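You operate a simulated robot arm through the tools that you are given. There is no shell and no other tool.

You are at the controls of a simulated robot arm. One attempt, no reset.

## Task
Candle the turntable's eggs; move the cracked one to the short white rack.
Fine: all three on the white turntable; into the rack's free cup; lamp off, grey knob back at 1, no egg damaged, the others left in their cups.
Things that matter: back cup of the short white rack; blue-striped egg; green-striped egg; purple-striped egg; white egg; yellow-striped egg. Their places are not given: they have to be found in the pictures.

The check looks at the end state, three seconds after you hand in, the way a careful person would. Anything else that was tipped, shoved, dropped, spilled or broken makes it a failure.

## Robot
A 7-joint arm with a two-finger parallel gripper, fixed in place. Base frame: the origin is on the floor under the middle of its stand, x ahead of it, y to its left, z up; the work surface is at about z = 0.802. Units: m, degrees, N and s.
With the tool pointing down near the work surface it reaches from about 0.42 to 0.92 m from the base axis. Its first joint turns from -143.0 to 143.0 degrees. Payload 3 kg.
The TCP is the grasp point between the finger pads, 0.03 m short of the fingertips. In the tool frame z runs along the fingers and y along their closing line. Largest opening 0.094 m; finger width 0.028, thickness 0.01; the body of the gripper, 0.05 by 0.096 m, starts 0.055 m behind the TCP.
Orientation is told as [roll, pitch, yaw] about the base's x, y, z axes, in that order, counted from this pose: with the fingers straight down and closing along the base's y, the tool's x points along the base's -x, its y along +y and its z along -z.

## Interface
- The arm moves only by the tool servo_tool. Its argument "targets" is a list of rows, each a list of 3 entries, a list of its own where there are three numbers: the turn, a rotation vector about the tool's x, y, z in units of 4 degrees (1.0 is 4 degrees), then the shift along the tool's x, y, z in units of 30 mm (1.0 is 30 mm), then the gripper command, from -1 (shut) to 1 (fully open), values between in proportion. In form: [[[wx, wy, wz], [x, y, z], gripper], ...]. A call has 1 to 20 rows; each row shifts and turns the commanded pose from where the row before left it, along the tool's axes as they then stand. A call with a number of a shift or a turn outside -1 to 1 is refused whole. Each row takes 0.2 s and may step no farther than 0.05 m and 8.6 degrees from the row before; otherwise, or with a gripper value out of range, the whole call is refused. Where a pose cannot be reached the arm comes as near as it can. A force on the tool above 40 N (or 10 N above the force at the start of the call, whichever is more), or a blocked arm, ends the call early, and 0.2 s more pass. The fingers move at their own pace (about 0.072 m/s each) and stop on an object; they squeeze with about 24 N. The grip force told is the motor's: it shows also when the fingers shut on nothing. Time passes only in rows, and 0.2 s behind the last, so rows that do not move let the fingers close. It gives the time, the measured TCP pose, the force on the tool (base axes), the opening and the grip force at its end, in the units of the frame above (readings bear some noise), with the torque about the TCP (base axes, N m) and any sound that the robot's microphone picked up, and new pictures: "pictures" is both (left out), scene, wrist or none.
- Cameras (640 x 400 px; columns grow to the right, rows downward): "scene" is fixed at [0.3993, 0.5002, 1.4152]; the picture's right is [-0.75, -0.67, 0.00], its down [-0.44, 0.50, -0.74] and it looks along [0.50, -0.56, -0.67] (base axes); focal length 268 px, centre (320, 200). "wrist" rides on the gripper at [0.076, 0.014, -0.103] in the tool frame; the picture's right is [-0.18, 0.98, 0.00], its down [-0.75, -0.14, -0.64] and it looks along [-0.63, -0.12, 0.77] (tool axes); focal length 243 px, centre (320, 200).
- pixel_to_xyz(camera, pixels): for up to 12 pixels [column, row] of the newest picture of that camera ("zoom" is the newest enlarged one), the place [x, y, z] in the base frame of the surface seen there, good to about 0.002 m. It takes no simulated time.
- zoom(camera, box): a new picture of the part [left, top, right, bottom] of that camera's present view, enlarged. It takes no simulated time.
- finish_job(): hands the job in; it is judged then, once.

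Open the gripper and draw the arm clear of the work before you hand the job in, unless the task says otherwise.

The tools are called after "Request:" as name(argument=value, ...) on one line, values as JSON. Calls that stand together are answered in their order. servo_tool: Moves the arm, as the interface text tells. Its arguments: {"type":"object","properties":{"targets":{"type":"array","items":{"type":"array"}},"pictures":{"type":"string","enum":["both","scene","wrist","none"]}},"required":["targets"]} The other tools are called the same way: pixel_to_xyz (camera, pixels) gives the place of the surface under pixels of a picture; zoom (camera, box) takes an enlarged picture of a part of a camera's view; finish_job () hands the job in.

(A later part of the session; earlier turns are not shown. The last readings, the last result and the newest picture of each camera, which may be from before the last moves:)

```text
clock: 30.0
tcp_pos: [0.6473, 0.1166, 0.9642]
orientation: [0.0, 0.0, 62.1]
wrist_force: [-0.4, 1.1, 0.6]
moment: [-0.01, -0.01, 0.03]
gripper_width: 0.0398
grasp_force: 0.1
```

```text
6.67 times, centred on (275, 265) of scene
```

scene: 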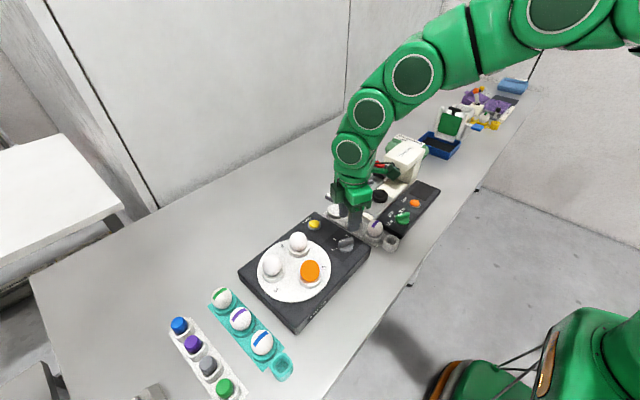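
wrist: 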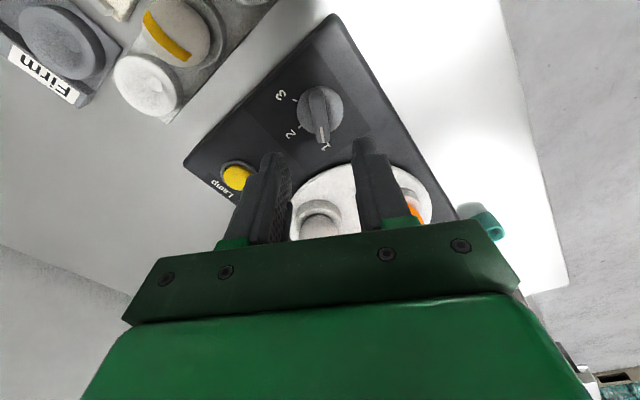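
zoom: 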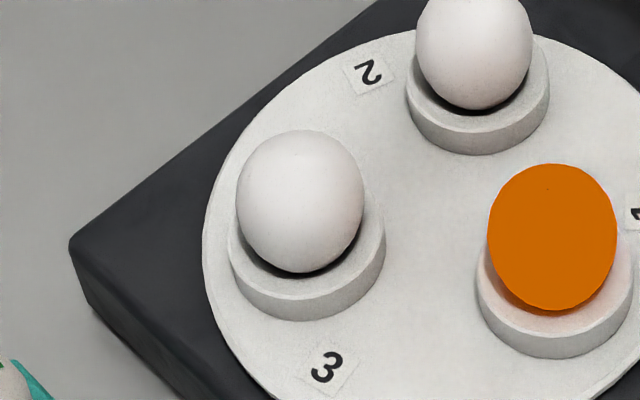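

The bar reads about 59.5 degrees, matching its start, so the knob is at 1. Now I go to the lamp button with the fingers shut, stopping about 20 mm above it.

Request:
servo_tool(targets=[[[0, 0, 0], [-0.458, -0.829, 0], -1], [[0, 0, 0], [-0.458, -0.829, 0], -1], [[0, 0, 0], [-0.458, -0.829, 0], -1], [[0, 0, 0], [-0.458, -0.829, 0], -1], [[0, 0, 0], [0, 0, 1], -1], [[0, 0, 0], [0, 0, 0.8], -1], [[0, 0, 0], [0, 0, 0], -1]], pictures="both")

```text
clock: 31.6
tcp_pos: [0.7621, 0.1208, 0.9112]
orientation: [0.0, 0.0, 61.9]
wrist_force: [0.5, -0.2, -0.2]
moment: [0.0, -0.01, 0.04]
gripper_width: 0.0
grasp_force: 24.2
```

scene: 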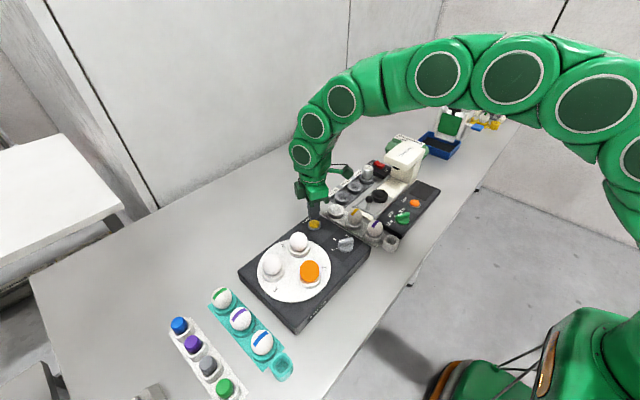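
wrist: 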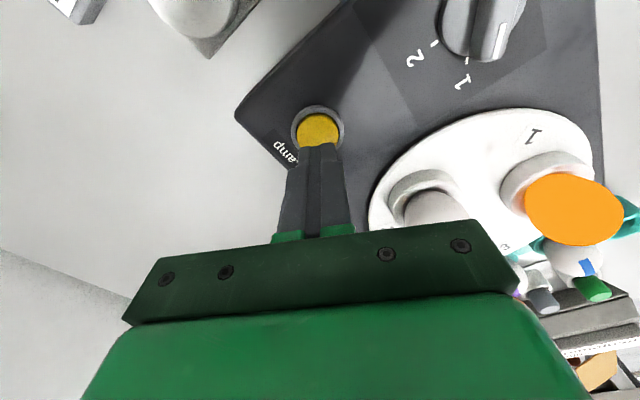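

The fingers are right over the button (wrist 318,130). I press down in the same small steps as before to turn the lamp off.

Request:
servo_tool(targets=[[[0, 0, 0], [0, 0, 0.5], -1], [[0, 0, 0], [0, 0, 0.2], -1], [[0, 0, 0], [0, 0, 0.1], -1], [[0, 0, 0], [0, 0, 0.07], -1], [[0, 0, 0], [0, 0, 0.07], -1]], pictures="scene")

```text
clock: 32.8
tcp_pos: [0.7614, 0.1196, 0.883]
orientation: [0.0, 0.0, 62.0]
wrist_force: [1.5, 0.0, 2.8]
moment: [-0.01, -0.06, 0.0]
gripper_width: 0.0002
grasp_force: 23.7
heard: click
```

scene: 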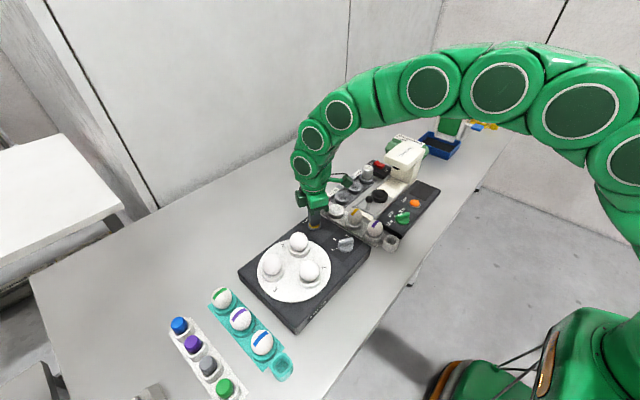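

Click heard and no egg glows: the lamp is off. I raise the arm and move to above egg 3 (about 0.723, 0.304), opening the gripper; yaw 62 is already a good tangential closing line there.

Request:
servo_tool(targets=[[[0, 0, 0], [0, 0, -0.5], -1], [[0, 0, 0], [0, 0, -1], -1], [[0, 0, 0], [0, 0, -1], -1], [[0, 0, 0], [0, 0, -1], -1], [[0, 0, 0], [0, 0, -1], -1], [[0, 0, 0], [0, 0, -0.4], 0.6], [[0, 0, 0], [-0.966, 0.803, 0], 0.6], [[0, 0, 0], [-0.966, 0.803, 0], 0.6], [[0, 0, 0], [-0.966, 0.803, 0], 0.6], [[0, 0, 0], [-0.966, 0.803, 0], 0.6], [[0, 0, 0], [-0.966, 0.803, 0], 0.6], [[0, 0, 0], [0, 0, 0], 0.6]], pictures="both")

```text
clock: 35.4
tcp_pos: [0.7244, 0.3072, 1.0303]
orientation: [0.0, 0.1, 61.9]
wrist_force: [-0.1, -0.5, -0.4]
moment: [-0.01, 0.01, 0.01]
gripper_width: 0.0752
grasp_force: 0.0
```

scene: 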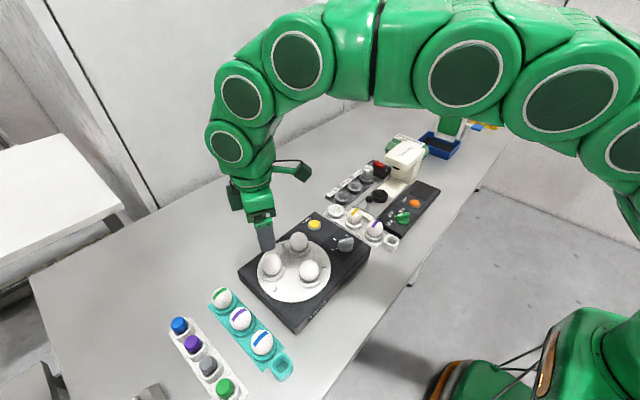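
wrist: 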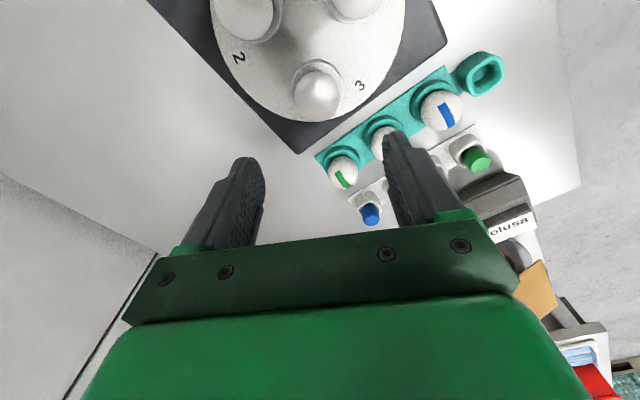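

I look closer at egg 3 in the wrist view (about 317,93) to get its centre and the cup rim.

Request:
zoom(camera="wrist", box=[270, 45, 370, 135])

Request:
pixel_to_xyz(camera="wrist", pixels=[[317, 100], [317, 95], [317, 108], [310, 98], [325, 98], [300, 80], [335, 80], [317, 66], [295, 85], [340, 88]])

```text
4.44 times, centred on (320, 90) of wrist
```

zoom: 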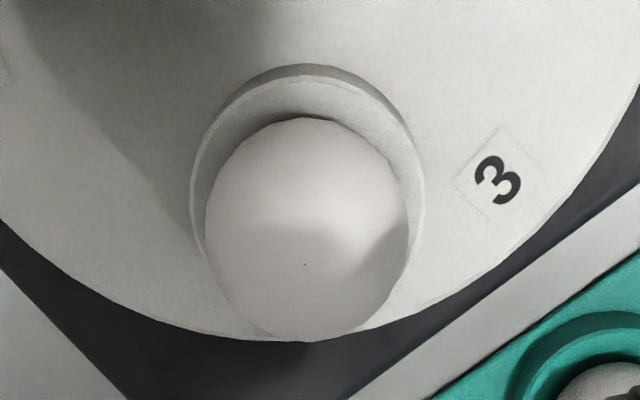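

```text
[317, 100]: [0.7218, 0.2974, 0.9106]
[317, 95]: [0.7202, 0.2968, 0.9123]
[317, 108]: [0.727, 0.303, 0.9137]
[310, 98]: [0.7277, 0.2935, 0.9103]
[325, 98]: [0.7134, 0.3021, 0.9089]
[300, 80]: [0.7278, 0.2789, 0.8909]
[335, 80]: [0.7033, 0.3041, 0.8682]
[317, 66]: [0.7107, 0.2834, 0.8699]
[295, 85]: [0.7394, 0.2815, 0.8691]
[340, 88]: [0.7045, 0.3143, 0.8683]
```

The egg's pole and silhouette put its axis about +4.2 mm along tool x and -3 mm along tool y from the TCP; top about 0.914, rim 0.869, width about 44 mm. I shift by that and descend partway to check the straddle.

Request:
servo_tool(targets=[[[0, 0, 0], [0.14, -0.1, 0], 0.6], [[0, 0, 0], [0, 0, 1], 0.6], [[0, 0, 0], [0, 0, 1], 0.6], [[0, 0, 0], [0, 0, 1], 0.6], [[0, 0, 0], [0, 0, 0.33], 0.6], [[0, 0, 0], [0, 0, 0], 0.6]], pictures="both")

Request:
zoom(camera="wrist", box=[200, 60, 440, 230])

Request:
zoom(camera="scene", box=[220, 200, 340, 310])

```text
clock: 36.8
tcp_pos: [0.7235, 0.2992, 0.9291]
orientation: [0.0, 0.0, 62.0]
wrist_force: [0.8, 0.1, 0.0]
moment: [-0.02, 0.0, -0.02]
gripper_width: 0.0752
grasp_force: 0.1
```

scene: 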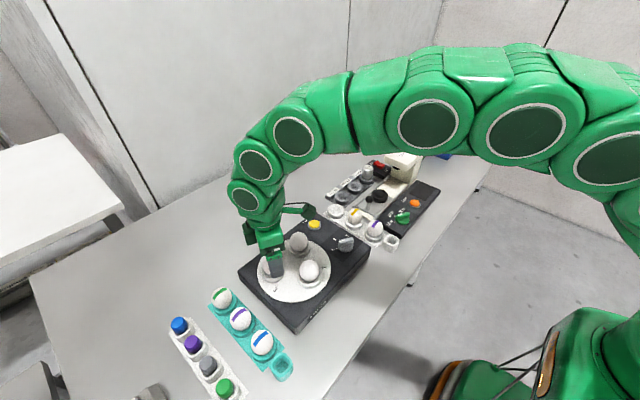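
wrist: 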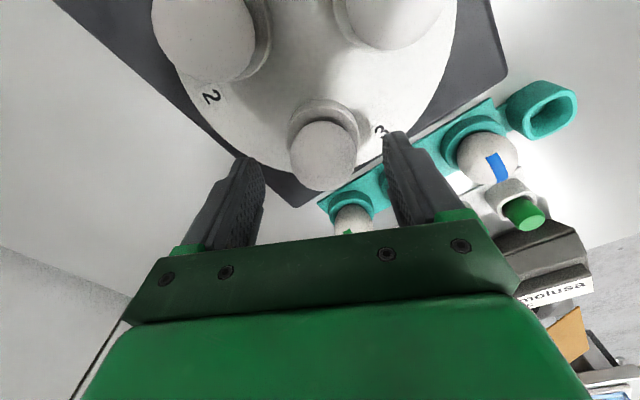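

```text
2.35 times, centred on (320, 145) of wrist
```

zoom: 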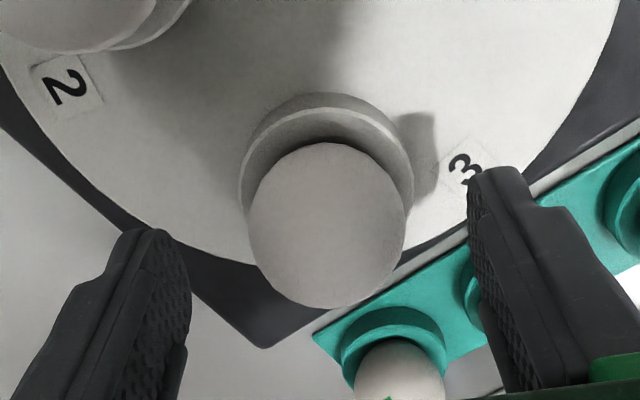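

```text
3.64 times, centred on (280, 255) of scene
```

zoom: 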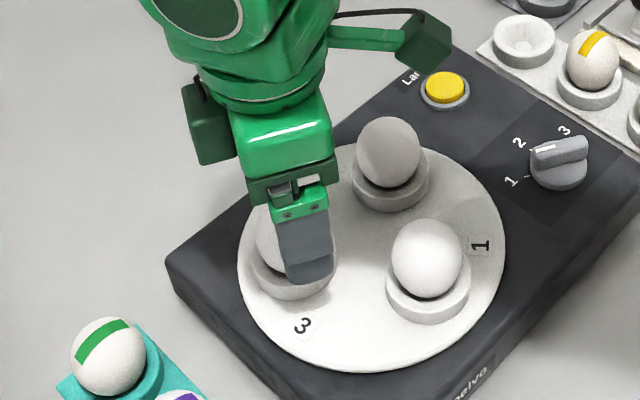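

I sample the egg surface and cup rim in this closer wrist view to fix the axis along the finger-width direction.

Request:
pixel_to_xyz(camera="wrist", pixels=[[323, 150], [323, 160], [323, 168], [323, 175], [323, 182], [323, 188], [310, 170], [336, 170], [300, 165], [346, 165], [295, 150], [352, 150]])

Request:
pixel_to_xyz(camera="wrist", pixels=[[290, 140], [291, 130], [300, 116], [320, 108], [340, 113], [355, 130], [358, 140], [357, 148], [289, 150], [320, 105], [310, 110], [330, 109]])

```text
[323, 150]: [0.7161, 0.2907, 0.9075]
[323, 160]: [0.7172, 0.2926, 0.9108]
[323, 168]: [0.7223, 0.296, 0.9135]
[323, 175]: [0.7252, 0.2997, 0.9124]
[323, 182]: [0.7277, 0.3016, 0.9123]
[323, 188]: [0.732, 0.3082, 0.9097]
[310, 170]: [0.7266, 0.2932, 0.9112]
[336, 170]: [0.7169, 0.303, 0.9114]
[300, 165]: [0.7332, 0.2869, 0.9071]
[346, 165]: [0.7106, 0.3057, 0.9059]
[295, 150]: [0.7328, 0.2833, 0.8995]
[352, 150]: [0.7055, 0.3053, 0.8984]
```

```text
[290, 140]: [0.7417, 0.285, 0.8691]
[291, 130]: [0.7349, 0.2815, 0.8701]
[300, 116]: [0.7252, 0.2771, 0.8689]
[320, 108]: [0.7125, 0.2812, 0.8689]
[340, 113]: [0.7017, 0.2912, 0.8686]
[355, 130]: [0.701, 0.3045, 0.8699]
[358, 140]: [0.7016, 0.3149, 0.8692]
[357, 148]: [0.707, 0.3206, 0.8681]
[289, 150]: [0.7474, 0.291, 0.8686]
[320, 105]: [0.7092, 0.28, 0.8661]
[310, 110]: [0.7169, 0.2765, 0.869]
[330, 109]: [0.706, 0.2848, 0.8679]
```

The egg pole is about (0.7235, 0.299, 0.9135) and rim centre about (0.723, 0.300), so the TCP is centred. I descend to TCP z about 0.904 (fingertips 5 mm above the rim) and close to 50 mm without touching.

Request:
servo_tool(targets=[[[0, 0, 0], [0, 0, 0.5], 0.6], [[0, 0, 0], [0, 0, 0.35], 0.6], [[0, 0, 0], [0, 0, 0], 0.3], [[0, 0, 0], [0, 0, 0], 0.065], [[0, 0, 0], [0, 0, 0], 0.065]], pictures="both")

Request:
zoom(camera="wrist", box=[220, 80, 420, 240])

Request:
zoom(camera="scene", box=[240, 225, 320, 305])

```text
clock: 38.0
tcp_pos: [0.7229, 0.3005, 0.9048]
orientation: [0.0, 0.1, 62.0]
wrist_force: [0.3, -0.8, 0.6]
moment: [-0.01, 0.0, 0.02]
gripper_width: 0.0501
grasp_force: 0.1
```

scene: 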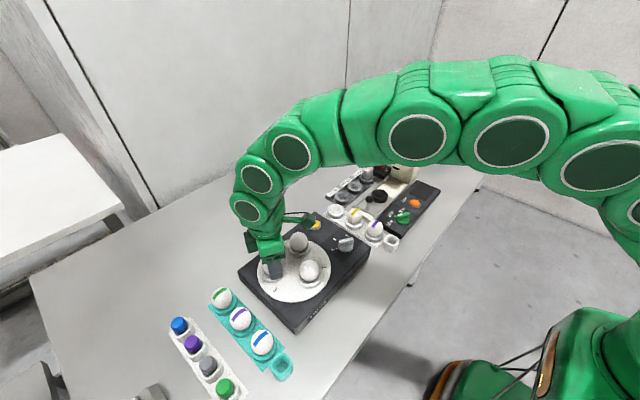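
wrist: 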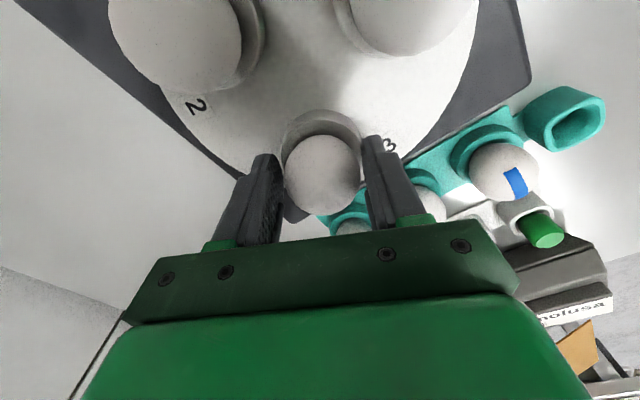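

```text
2.50 times, centred on (320, 160) of wrist
```

zoom: 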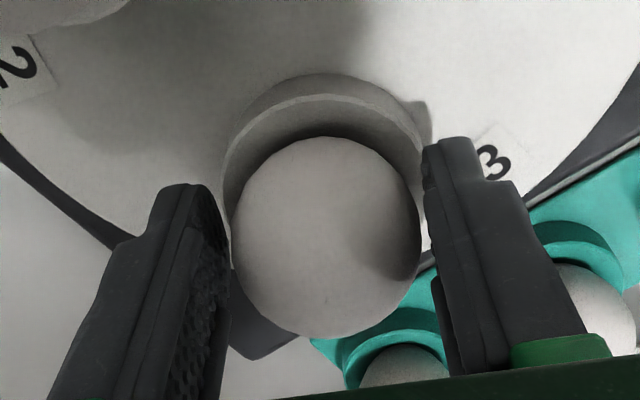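

```text
5.00 times, centred on (280, 265) of scene
```

zoom: 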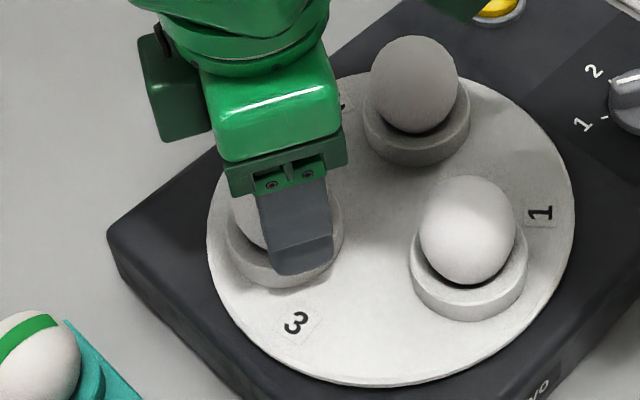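

The egg sits evenly between the pads with small gaps on both sides. I close in small steps to sense first contact.

Request:
servo_tool(targets=[[[0, 0, 0], [0, 0, 0], 0.0], [[0, 0, 0], [0, 0, 0], -0.03], [[0, 0, 0], [0, 0, 0], -0.06], [[0, 0, 0], [0, 0, 0], -0.06]], pictures="none")

```text
clock: 39.0
tcp_pos: [0.7235, 0.3, 0.9049]
orientation: [0.0, 0.1, 61.9]
wrist_force: [-0.6, -0.2, -0.1]
moment: [0.01, 0.0, 0.04]
gripper_width: 0.0442
grasp_force: 0.0
```

At 44.2 mm there is no contact yet; I close further in 1 mm steps.

Request:
servo_tool(targets=[[[0, 0, 0], [0, 0, 0], -0.08], [[0, 0, 0], [0, 0, 0], -0.1], [[0, 0, 0], [0, 0, 0], -0.12], [[0, 0, 0], [0, 0, 0], -0.12]], pictures="none")

```text
clock: 40.0
tcp_pos: [0.7243, 0.3, 0.9047]
orientation: [0.1, -0.1, 62.0]
wrist_force: [0.6, -0.1, 0.1]
moment: [0.0, 0.0, 0.01]
gripper_width: 0.0433
grasp_force: 9.1
```

Contact at about 43.3 mm with 9 N grip; I ease slightly to keep the squeeze gentle and lift slowly a little.

Request:
servo_tool(targets=[[[0, 0, 0], [0, 0, 0], -0.11], [[0, 0, 0], [0, 0, -0.15], -0.11], [[0, 0, 0], [0, 0, -0.3], -0.11], [[0, 0, 0], [0, 0, -0.4], -0.11], [[0, 0, 0], [0, 0, 0], -0.11]], pictures="both")

```text
clock: 41.2
tcp_pos: [0.7227, 0.2979, 0.929]
orientation: [0.0, 0.0, 61.9]
wrist_force: [0.3, -1.2, -0.1]
moment: [0.03, 0.02, -0.01]
gripper_width: 0.0418
grasp_force: 0.1
```

scene: 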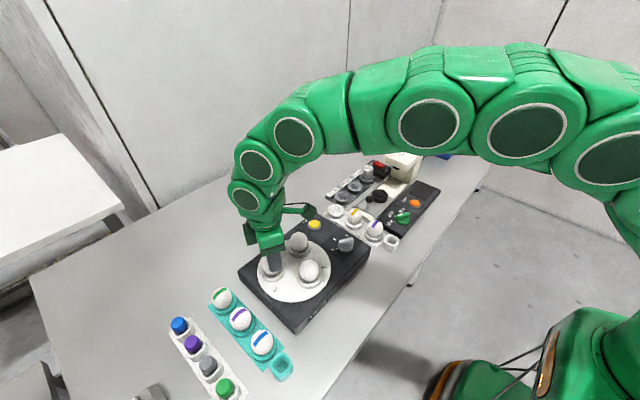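
wrist: 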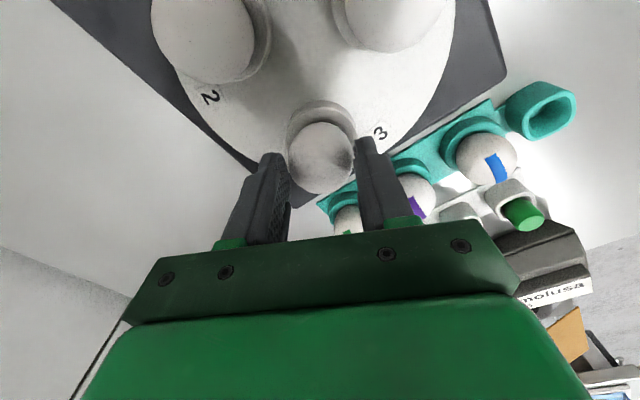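

The fingers closed to 41.8 mm with no force as I rose, so the egg slipped out and stayed in its cup. I check the egg closely before trying again.

Request:
zoom(camera="wrist", box=[250, 90, 390, 220])

Request:
zoom(camera="scene", box=[240, 235, 310, 295])

Request:
pixel_to_xyz(camera="wrist", pixels=[[320, 150], [320, 160], [320, 168], [320, 175], [320, 182], [310, 170], [332, 170], [300, 160], [345, 160]])

```text
3.08 times, centred on (320, 155) of wrist
```

zoom: 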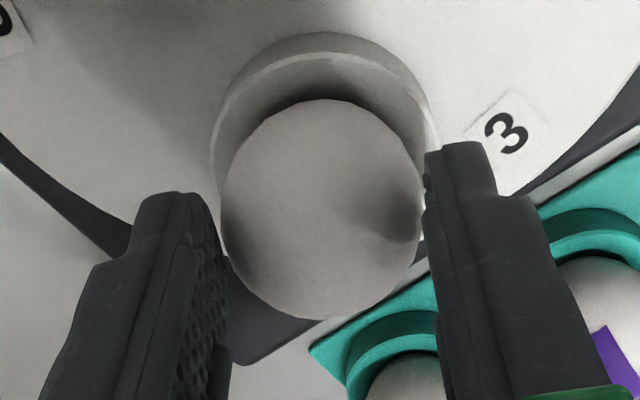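

```text
6.67 times, centred on (275, 265) of scene
```

zoom: 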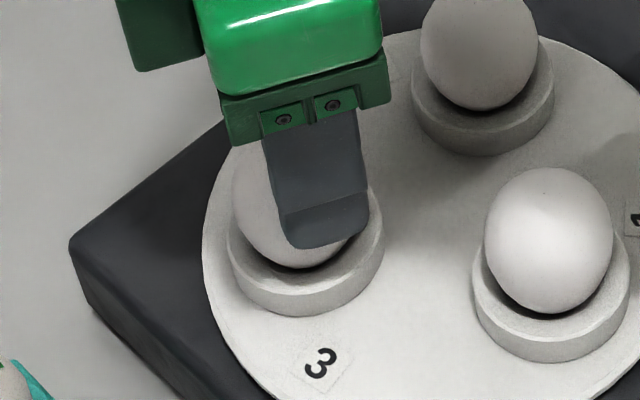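

```text
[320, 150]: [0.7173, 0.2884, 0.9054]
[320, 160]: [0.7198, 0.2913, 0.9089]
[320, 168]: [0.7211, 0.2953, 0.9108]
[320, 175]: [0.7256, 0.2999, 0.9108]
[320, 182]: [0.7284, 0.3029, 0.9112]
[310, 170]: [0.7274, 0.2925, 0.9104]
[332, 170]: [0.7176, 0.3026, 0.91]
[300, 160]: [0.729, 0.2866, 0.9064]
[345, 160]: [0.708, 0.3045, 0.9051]
```

The egg still stands upright in its cup, unharmed. I reopen, go down a bit lower than before (tips about 3 mm above the rim) and close in steps again, reading the contact width.

Request:
servo_tool(targets=[[[0, 0, 0], [0, 0, 0], 0.25], [[0, 0, 0], [0, 0, 0.5], 0.25], [[0, 0, 0], [0, 0, 0.4], 0.25], [[0, 0, 0], [0, 0, 0], 0.0], [[0, 0, 0], [0, 0, 0], -0.05], [[0, 0, 0], [0, 0, 0], -0.09], [[0, 0, 0], [0, 0, 0], -0.09], [[0, 0, 0], [0, 0, 0], -0.09]], pictures="wrist")

Request:
zoom(camera="wrist", box=[250, 90, 390, 220])

```text
clock: 43.0
tcp_pos: [0.7236, 0.2992, 0.902]
orientation: [0.1, 0.0, 62.0]
wrist_force: [-0.7, 0.8, 0.8]
moment: [0.01, -0.01, -0.02]
gripper_width: 0.0439
grasp_force: 9.5
```

wrist: 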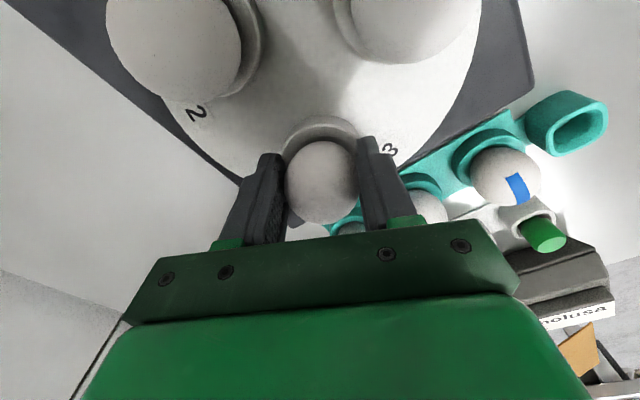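

```text
3.08 times, centred on (320, 155) of wrist
```

zoom: 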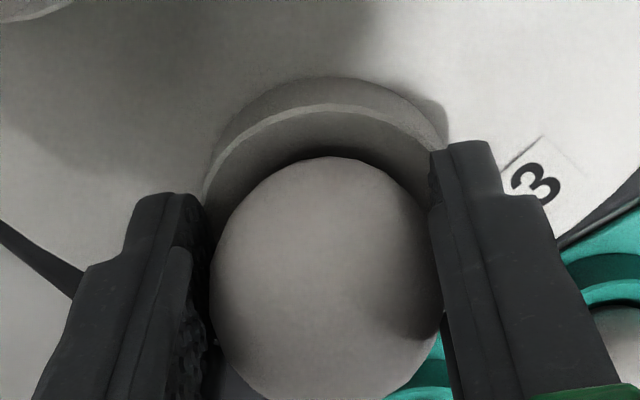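

Contact now at 43.9 mm with 9.5 N, a bit nearer the egg's widest part. I try a slow lift at this grip without relaxing it.

Request:
servo_tool(targets=[[[0, 0, 0], [0, 0, -0.05], -0.1], [[0, 0, 0], [0, 0, -0.1], -0.1], [[0, 0, 0], [0, 0, -0.1], -0.1]], pictures="wrist")

Request:
zoom(camera="wrist", box=[250, 90, 390, 220])

```text
clock: 43.8
tcp_pos: [0.7233, 0.2994, 0.9094]
orientation: [0.0, 0.0, 62.0]
wrist_force: [-0.4, -1.0, -0.2]
moment: [0.0, -0.01, -0.05]
gripper_width: 0.0432
grasp_force: 1.2
```

wrist: 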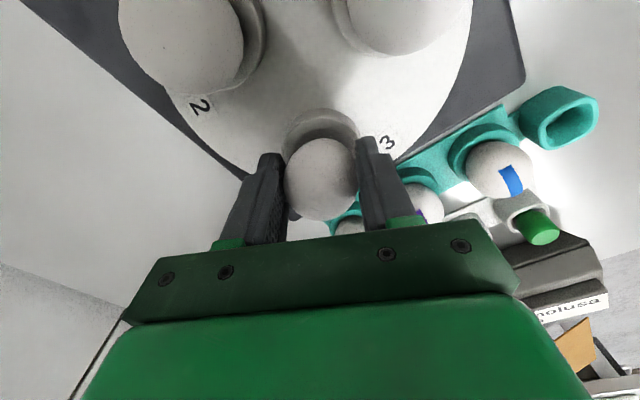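

```text
3.08 times, centred on (320, 155) of wrist
```

zoom: 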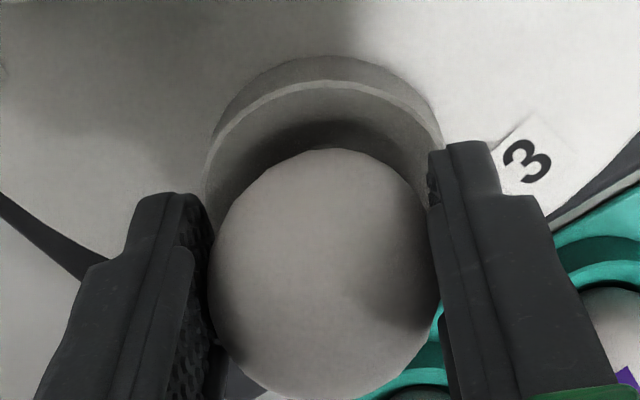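

The egg may have risen partly with the fingers; I probe its top height to see.

Request:
pixel_to_xyz(camera="wrist", pixels=[[320, 170], [320, 180], [320, 190], [320, 197], [320, 205], [310, 190], [332, 190], [300, 185], [345, 185], [320, 213]])

Request:
zoom(camera="scene", box=[240, 235, 310, 295])

```text
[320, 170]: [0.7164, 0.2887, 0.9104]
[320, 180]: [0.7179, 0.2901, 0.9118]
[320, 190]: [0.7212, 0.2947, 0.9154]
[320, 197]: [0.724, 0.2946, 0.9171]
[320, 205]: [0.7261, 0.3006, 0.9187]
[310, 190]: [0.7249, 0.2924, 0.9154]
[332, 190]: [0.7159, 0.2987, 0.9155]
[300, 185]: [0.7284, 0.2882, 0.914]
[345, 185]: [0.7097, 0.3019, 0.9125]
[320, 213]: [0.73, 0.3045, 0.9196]
```

```text
6.67 times, centred on (275, 265) of scene
```

zoom: 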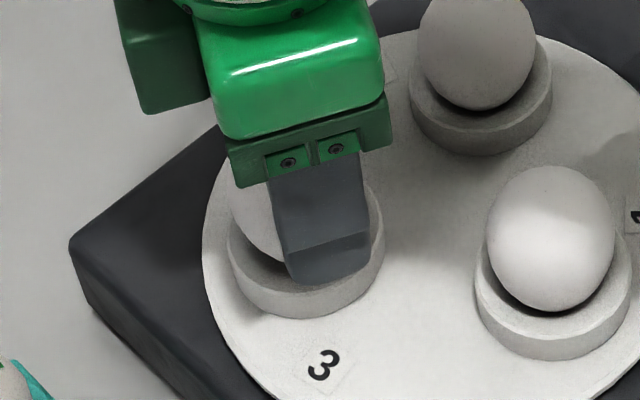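

The egg's top has risen to about 0.919, so it is partly lifted but the grip force is low. I hold still one moment to see whether it stays or slips.

Request:
servo_tool(targets=[[[0, 0, 0], [0, 0, 0], -0.1], [[0, 0, 0], [0, 0, 0], -0.1]], pictures="wrist")

Request:
pixel_to_xyz(camera="wrist", pixels=[[320, 170], [320, 180], [320, 190], [320, 197], [320, 205], [310, 190], [332, 190], [300, 185], [345, 185], [320, 213]])

Request:
zoom(camera="wrist", box=[250, 90, 390, 220])

```text
clock: 44.4
tcp_pos: [0.7248, 0.3001, 0.9085]
orientation: [0.0, 0.0, 61.9]
wrist_force: [-0.4, -0.2, -0.3]
moment: [0.01, -0.02, 0.02]
gripper_width: 0.0435
grasp_force: 1.4
```

wrist: 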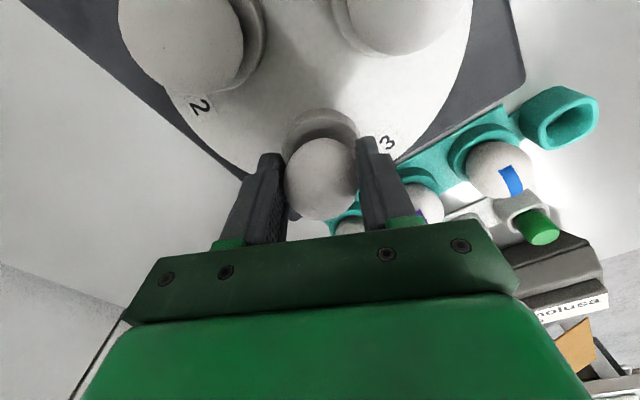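

```text
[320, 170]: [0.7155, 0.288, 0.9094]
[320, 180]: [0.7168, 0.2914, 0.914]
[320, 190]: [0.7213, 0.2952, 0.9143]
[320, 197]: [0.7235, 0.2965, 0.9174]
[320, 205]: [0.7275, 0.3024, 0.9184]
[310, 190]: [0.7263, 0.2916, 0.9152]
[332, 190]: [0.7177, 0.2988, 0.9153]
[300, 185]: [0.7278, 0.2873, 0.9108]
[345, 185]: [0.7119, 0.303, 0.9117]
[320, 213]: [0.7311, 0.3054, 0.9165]
```

```text
3.08 times, centred on (320, 155) of wrist
```

zoom: 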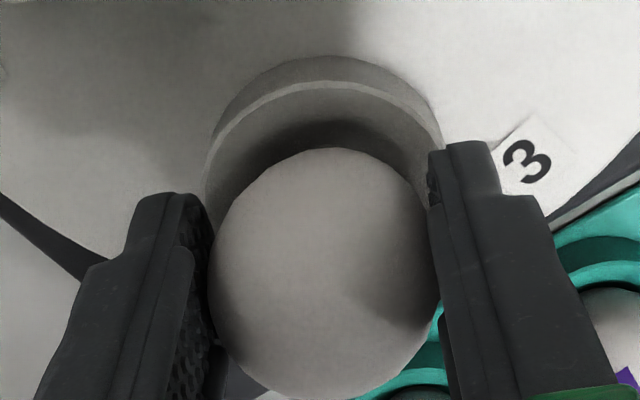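

The egg is held steadily about 5 mm up with a light 1.4 N grip. I tighten a little in small steps to secure it before lifting more.

Request:
servo_tool(targets=[[[0, 0, 0], [0, 0, 0], -0.12], [[0, 0, 0], [0, 0, 0], -0.14], [[0, 0, 0], [0, 0, 0], -0.14]], pictures="wrist")

Request:
pixel_to_xyz(camera="wrist", pixels=[[320, 170], [320, 180], [320, 190], [320, 197], [320, 205], [320, 213]])

```text
clock: 45.2
tcp_pos: [0.7235, 0.3005, 0.9091]
orientation: [0.0, 0.1, 62.0]
wrist_force: [0.9, -0.5, -1.5]
moment: [0.03, -0.02, 0.0]
gripper_width: 0.0427
grasp_force: 8.9
```

wrist: 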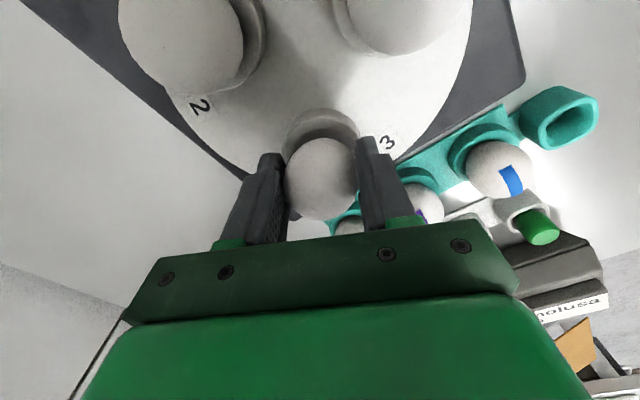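

```text
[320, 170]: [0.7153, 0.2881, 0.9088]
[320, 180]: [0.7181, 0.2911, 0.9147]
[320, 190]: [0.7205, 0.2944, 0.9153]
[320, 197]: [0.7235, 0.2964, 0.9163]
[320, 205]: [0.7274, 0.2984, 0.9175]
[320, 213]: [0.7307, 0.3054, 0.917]
```

The grip is now 8.9 N at 42.7 mm and the egg top still stands at 0.9175. I lift slowly by another 15 mm and check that it follows.

Request:
servo_tool(targets=[[[0, 0, 0], [0, 0, -0.07], -0.14], [[0, 0, 0], [0, 0, -0.1], -0.14], [[0, 0, 0], [0, 0, -0.1], -0.14], [[0, 0, 0], [0, 0, -0.1], -0.14], [[0, 0, 0], [0, 0, -0.1], -0.14]], pictures="both")

Request:
pixel_to_xyz(camera="wrist", pixels=[[320, 170], [320, 180], [320, 190], [320, 197], [320, 205], [320, 213]])

Request:
zoom(camera="wrist", box=[250, 90, 390, 220])

Request:
zoom(camera="scene", box=[240, 225, 320, 295])

```text
clock: 46.4
tcp_pos: [0.7215, 0.2997, 0.9227]
orientation: [0.0, -0.1, 62.0]
wrist_force: [-0.2, -1.1, -0.9]
moment: [-0.02, 0.01, 0.02]
gripper_width: 0.0428
grasp_force: 9.7
```

scene: 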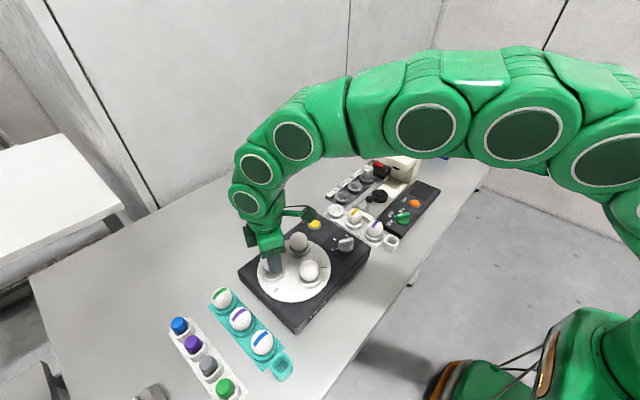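
wrist: 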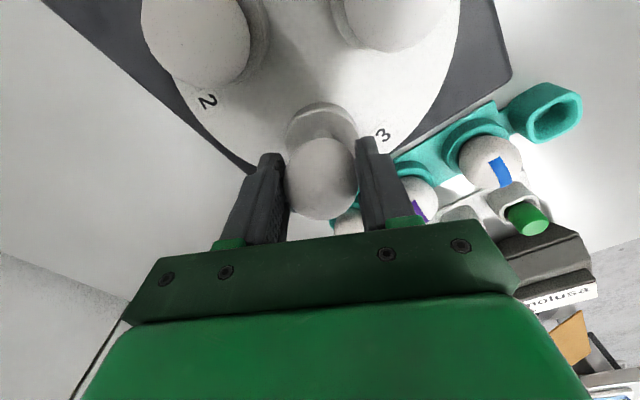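

```text
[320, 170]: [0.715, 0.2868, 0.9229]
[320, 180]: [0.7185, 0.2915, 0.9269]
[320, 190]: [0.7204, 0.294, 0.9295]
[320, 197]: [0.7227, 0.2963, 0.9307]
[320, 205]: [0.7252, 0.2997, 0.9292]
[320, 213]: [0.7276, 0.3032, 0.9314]
```

```text
3.08 times, centred on (320, 155) of wrist
```

zoom: 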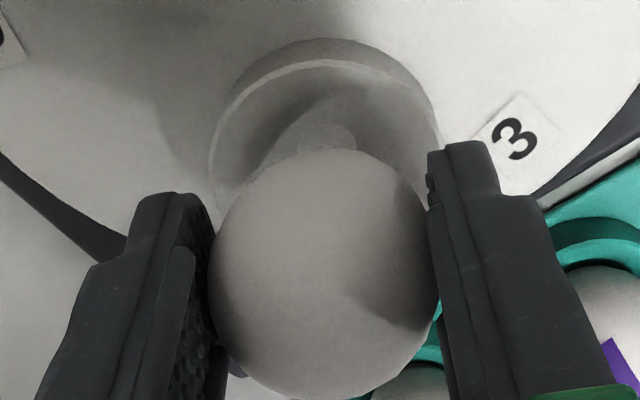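

```text
5.71 times, centred on (280, 260) of scene
```

zoom: 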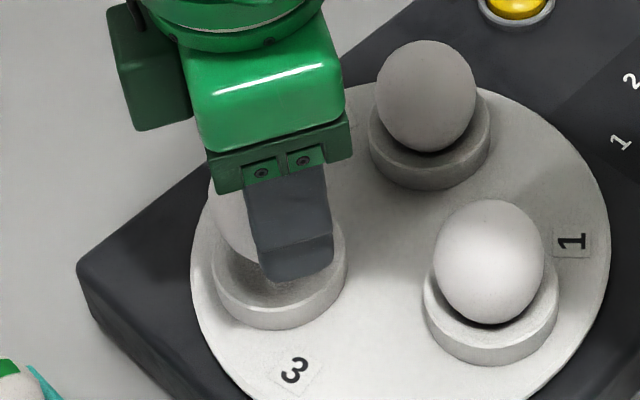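

The egg rises with the fingers (top about 0.931, 8.5 mm above the TCP) at a steady 9.7 N. I lift on at a gentle pace to about TCP z 1.0.

Request:
servo_tool(targets=[[[0, 0, 0], [0, 0, -0.15], -0.14], [[0, 0, 0], [0, 0, -0.2], -0.14], [[0, 0, 0], [0, 0, -0.25], -0.14], [[0, 0, 0], [0, 0, -0.25], -0.14], [[0, 0, 0], [0, 0, -0.25], -0.14], [[0, 0, 0], [0, 0, -0.25], -0.14], [[0, 0, 0], [0, 0, -0.25], -0.14], [[0, 0, 0], [0, 0, -0.25], -0.14], [[0, 0, 0], [0, 0, -0.25], -0.14], [[0, 0, 0], [0, 0, -0.25], -0.14], [[0, 0, 0], [0, 0, -0.2], -0.14], [[0, 0, 0], [0, 0, -0.1], -0.14]], pictures="both")

Request:
zoom(camera="wrist", box=[250, 90, 390, 220])

Request:
zoom(camera="scene", box=[220, 185, 330, 295])

```text
clock: 49.0
tcp_pos: [0.7225, 0.299, 1.0021]
orientation: [0.1, 0.1, 62.0]
wrist_force: [-0.2, -0.2, -0.9]
moment: [-0.01, -0.01, -0.01]
gripper_width: 0.0429
grasp_force: 9.1
```

scene: 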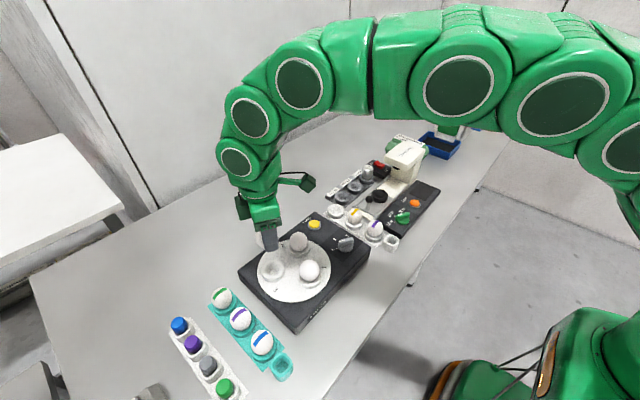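
wrist: 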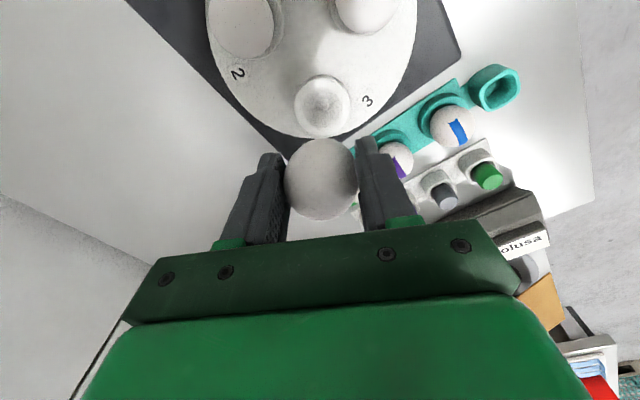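

```text
3.08 times, centred on (320, 155) of wrist
```

zoom: 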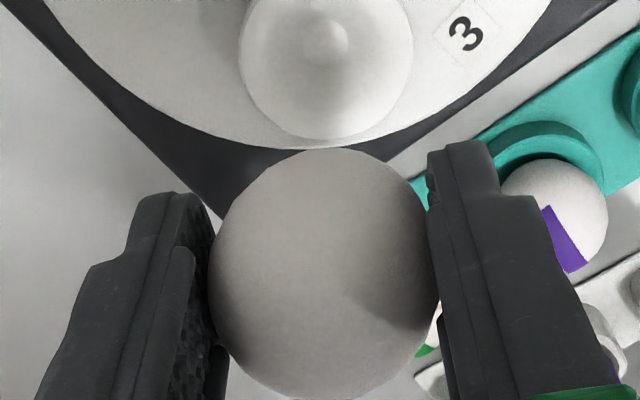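

```text
3.64 times, centred on (275, 240) of scene
```

zoom: 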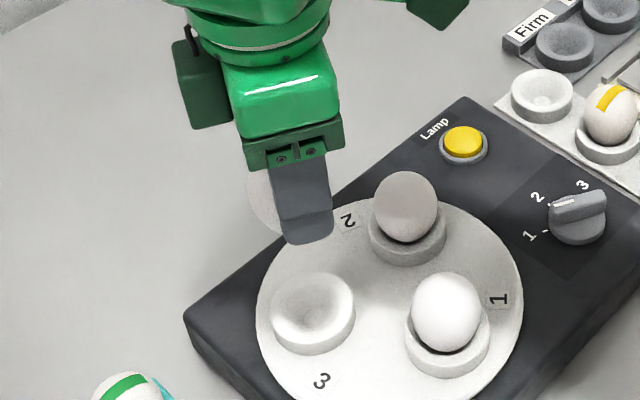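

Egg 3 is held well clear (9.1 N) and cup 3 is empty with eggs 1 and 2 untouched. Before travelling, I measure the surroundings of the free cup: rim points, its neighbours and their heights.

Request:
zoom(camera="scene", box=[315, 150, 415, 250])

Request:
pixel_to_xyz(camera="scene", pixels=[[343, 197], [355, 186], [367, 172], [368, 166], [382, 170], [405, 147], [378, 195], [318, 217], [365, 240], [327, 210], [346, 208], [337, 205]])

```text
4.00 times, centred on (365, 200) of scene
```

zoom: 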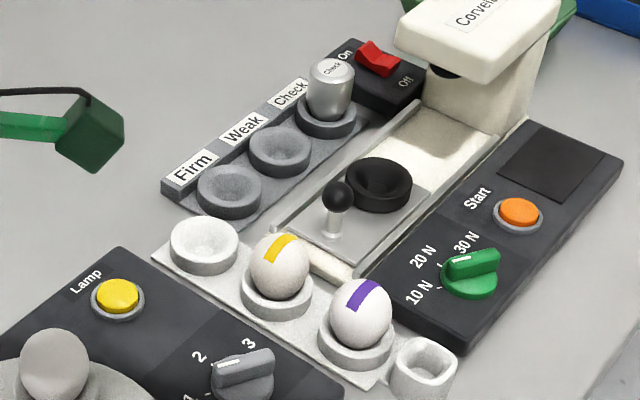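

```text
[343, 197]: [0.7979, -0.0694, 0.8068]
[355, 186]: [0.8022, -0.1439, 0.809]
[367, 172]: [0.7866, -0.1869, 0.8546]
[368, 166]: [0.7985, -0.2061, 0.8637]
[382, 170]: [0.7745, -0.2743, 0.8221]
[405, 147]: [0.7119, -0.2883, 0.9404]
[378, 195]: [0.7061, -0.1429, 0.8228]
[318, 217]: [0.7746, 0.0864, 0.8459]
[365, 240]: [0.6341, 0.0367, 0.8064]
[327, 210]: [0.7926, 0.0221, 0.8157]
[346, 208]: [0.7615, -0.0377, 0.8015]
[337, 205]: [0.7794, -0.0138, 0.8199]
```

Everything around the free cup is low (rims about 0.82, turntable box 0.845), so a straight carry at TCP z 1.0 clears all. I carry the egg with a soft start and stop to above the cup near (0.773, 0.004).

Request:
servo_tool(targets=[[[0, 0, 0], [0.158, -0.122, 0], -0.14], [[0, 0, 0], [0.368, -0.285, 0], -0.14], [[0, 0, 0], [0.526, -0.407, 0], -0.14], [[0, 0, 0], [0.526, -0.407, 0], -0.14], [[0, 0, 0], [0.526, -0.407, 0], -0.14], [[0, 0, 0], [0.526, -0.407, 0], -0.14], [[0, 0, 0], [0.526, -0.407, 0], -0.14], [[0, 0, 0], [0.526, -0.407, 0], -0.14], [[0, 0, 0], [0.526, -0.407, 0], -0.14], [[0, 0, 0], [0.526, -0.407, 0], -0.14], [[0, 0, 0], [0.526, -0.407, 0], -0.14], [[0, 0, 0], [0.526, -0.407, 0], -0.14], [[0, 0, 0], [0.526, -0.407, 0], -0.14], [[0, 0, 0], [0.526, -0.407, 0], -0.14], [[0, 0, 0], [0.526, -0.407, 0], -0.14], [[0, 0, 0], [0.368, -0.285, 0], -0.14], [[0, 0, 0], [0.158, -0.122, 0], -0.14]], pictures="both")

```text
clock: 52.6
tcp_pos: [0.7729, 0.0037, 1.0009]
orientation: [0.0, 0.1, 62.1]
wrist_force: [0.3, 0.2, 0.0]
moment: [0.01, 0.01, -0.01]
gripper_width: 0.0431
grasp_force: 9.2
```

scene: 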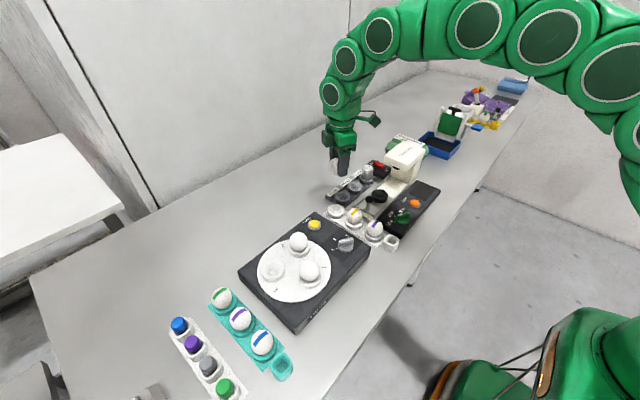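
wrist: 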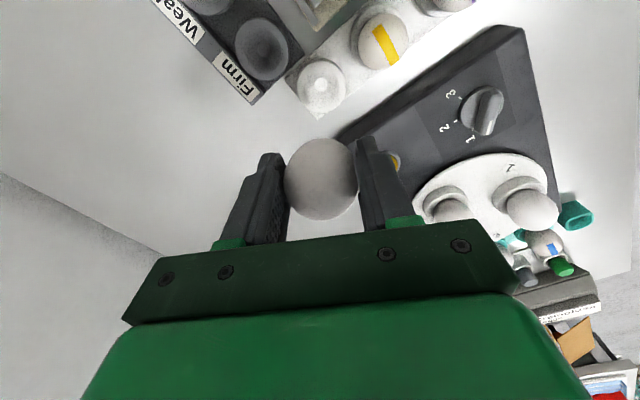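

The egg is still held at 9.2 N above the rack. I turn the tool back by 62 degrees so the fingers close along y, across the rack and clear of the yellow-striped egg.

Request:
servo_tool(targets=[[[0, 0, 0.5], [0, 0, 0], -0.14], [[0, 0, 1], [0, 0, 0], -0.14], [[0, 0, 1], [0, 0, 0], -0.14], [[0, 0, 1], [0, 0, 0], -0.14], [[0, 0, 1], [0, 0, 0], -0.14], [[0, 0, 1], [0, 0, 0], -0.14], [[0, 0, 1], [0, 0, 0], -0.14], [[0, 0, 1], [0, 0, 0], -0.14], [[0, 0, 1], [0, 0, 0], -0.14], [[0, 0, 1], [0, 0, 0], -0.14], [[0, 0, 1], [0, 0, 0], -0.14], [[0, 0, 1], [0, 0, 0], -0.14], [[0, 0, 1], [0, 0, 0], -0.14], [[0, 0, 1], [0, 0, 0], -0.14], [[0, 0, 1], [0, 0, 0], -0.14], [[0, 0, 1], [0, 0, 0], -0.14], [[0, 0, 0], [0, 0, 0], -0.14]], pictures="both")

Request:
zoom(camera="wrist", box=[230, 40, 410, 220])

Request:
zoom(camera="scene", box=[300, 110, 410, 250])

```text
clock: 56.2
tcp_pos: [0.7751, 0.0038, 1.003]
orientation: [0.0, 0.0, -0.1]
wrist_force: [-0.5, -0.6, -1.4]
moment: [-0.01, 0.03, -0.01]
gripper_width: 0.0428
grasp_force: 8.6
```

scene: 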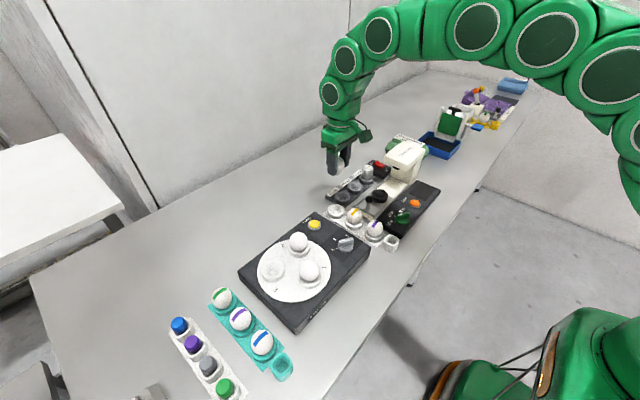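
wrist: 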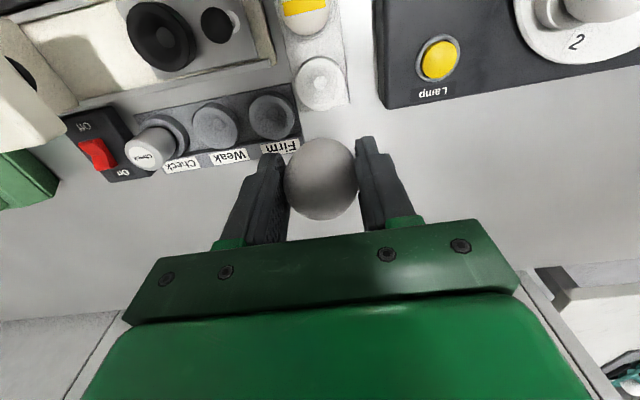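

```text
2.22 times, centred on (320, 130) of wrist
```

zoom: 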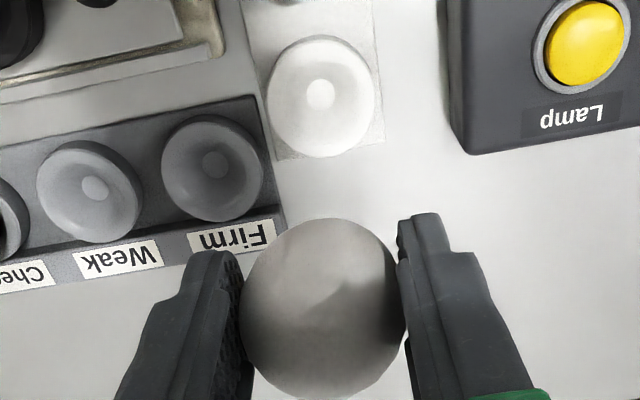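

```text
2.86 times, centred on (355, 180) of scene
```

zoom: 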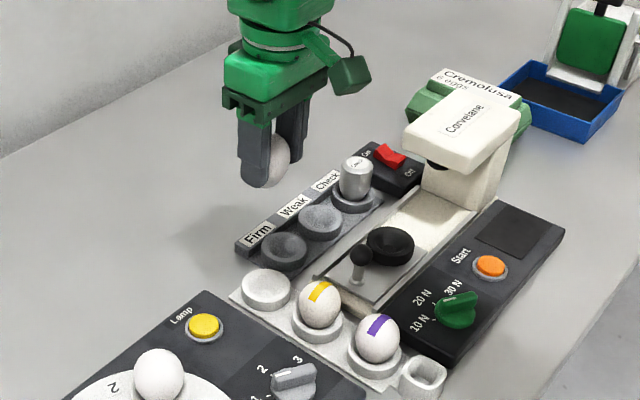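

I measure the free cup's dimple and rim from this wrist view (dimple at about 320,82) to line up the placing point.

Request:
pixel_to_xyz(camera="wrist", pixels=[[320, 82], [322, 84], [318, 80], [298, 82], [342, 84], [320, 61], [320, 105], [304, 66], [337, 67], [303, 98], [336, 100]])

Request:
pixel_to_xyz(camera="zoom", pixels=[[266, 289], [266, 275], [243, 288], [289, 288], [266, 303], [320, 288], [378, 320]])

```text
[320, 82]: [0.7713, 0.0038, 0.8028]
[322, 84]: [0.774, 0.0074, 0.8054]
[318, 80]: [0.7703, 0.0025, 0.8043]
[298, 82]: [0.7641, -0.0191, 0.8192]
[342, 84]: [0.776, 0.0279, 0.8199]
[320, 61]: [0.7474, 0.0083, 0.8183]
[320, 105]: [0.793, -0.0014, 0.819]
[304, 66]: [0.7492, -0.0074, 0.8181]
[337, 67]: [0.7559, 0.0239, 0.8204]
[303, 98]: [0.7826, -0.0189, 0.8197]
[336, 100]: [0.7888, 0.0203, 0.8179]
```

```text
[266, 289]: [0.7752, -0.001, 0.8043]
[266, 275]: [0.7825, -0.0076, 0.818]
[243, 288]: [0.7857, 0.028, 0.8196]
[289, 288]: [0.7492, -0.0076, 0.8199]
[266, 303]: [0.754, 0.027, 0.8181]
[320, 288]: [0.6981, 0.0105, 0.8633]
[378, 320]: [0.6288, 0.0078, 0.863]
```

The cup centre is (0.771, 0.004), rim z 0.819. I now sample the held egg's surface to find where its axis is relative to the TCP.

Request:
pixel_to_xyz(camera="wrist", pixels=[[321, 160], [321, 175], [321, 185], [321, 192], [321, 199], [321, 206], [321, 213], [305, 195], [337, 195], [295, 180], [347, 180]])

Request:
zoom(camera="scene", box=[310, 125, 370, 185])

```text
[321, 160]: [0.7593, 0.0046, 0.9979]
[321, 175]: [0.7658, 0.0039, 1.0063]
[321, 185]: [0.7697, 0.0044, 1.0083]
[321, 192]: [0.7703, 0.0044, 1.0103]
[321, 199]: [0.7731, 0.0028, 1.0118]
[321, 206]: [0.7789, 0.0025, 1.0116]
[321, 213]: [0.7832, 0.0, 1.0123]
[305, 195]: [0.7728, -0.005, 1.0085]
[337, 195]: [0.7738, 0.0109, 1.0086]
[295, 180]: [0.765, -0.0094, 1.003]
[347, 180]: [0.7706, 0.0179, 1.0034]
```

```text
6.67 times, centred on (340, 155) of scene
```

zoom: 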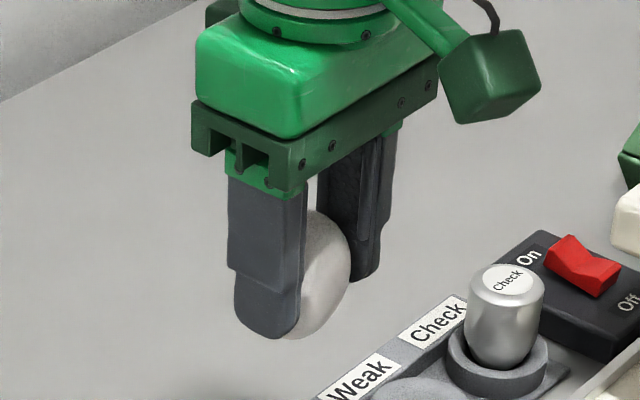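

The egg's top leans a few mm toward +x, so it is tilted slightly about the pinch line. I sample its lower flank from the scene camera to locate its middle and bottom.

Request:
pixel_to_xyz(camera="zoom", pixels=[[330, 230], [340, 250], [345, 268], [330, 265], [320, 285], [335, 290], [312, 305], [322, 310], [305, 325], [300, 332], [312, 240], [310, 270]])

Request:
pixel_to_xyz(camera="wrist", pixels=[[321, 142], [321, 148], [310, 148], [332, 148], [300, 155], [342, 155], [292, 170], [351, 170], [321, 154]])

```text
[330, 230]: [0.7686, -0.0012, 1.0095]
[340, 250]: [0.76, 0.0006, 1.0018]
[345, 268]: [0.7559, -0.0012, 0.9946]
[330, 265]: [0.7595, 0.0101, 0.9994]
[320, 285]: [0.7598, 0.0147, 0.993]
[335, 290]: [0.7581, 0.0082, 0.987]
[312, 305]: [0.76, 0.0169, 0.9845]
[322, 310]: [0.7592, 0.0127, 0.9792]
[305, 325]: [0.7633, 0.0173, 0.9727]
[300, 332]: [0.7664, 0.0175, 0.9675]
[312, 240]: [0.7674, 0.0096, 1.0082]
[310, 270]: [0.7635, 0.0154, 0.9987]
```

```text
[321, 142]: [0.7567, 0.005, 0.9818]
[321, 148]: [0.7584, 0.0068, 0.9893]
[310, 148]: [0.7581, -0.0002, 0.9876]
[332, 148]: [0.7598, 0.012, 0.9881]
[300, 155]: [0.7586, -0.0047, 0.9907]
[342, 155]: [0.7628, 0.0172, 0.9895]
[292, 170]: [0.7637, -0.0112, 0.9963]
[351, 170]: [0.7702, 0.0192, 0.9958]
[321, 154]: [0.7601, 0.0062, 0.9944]
```

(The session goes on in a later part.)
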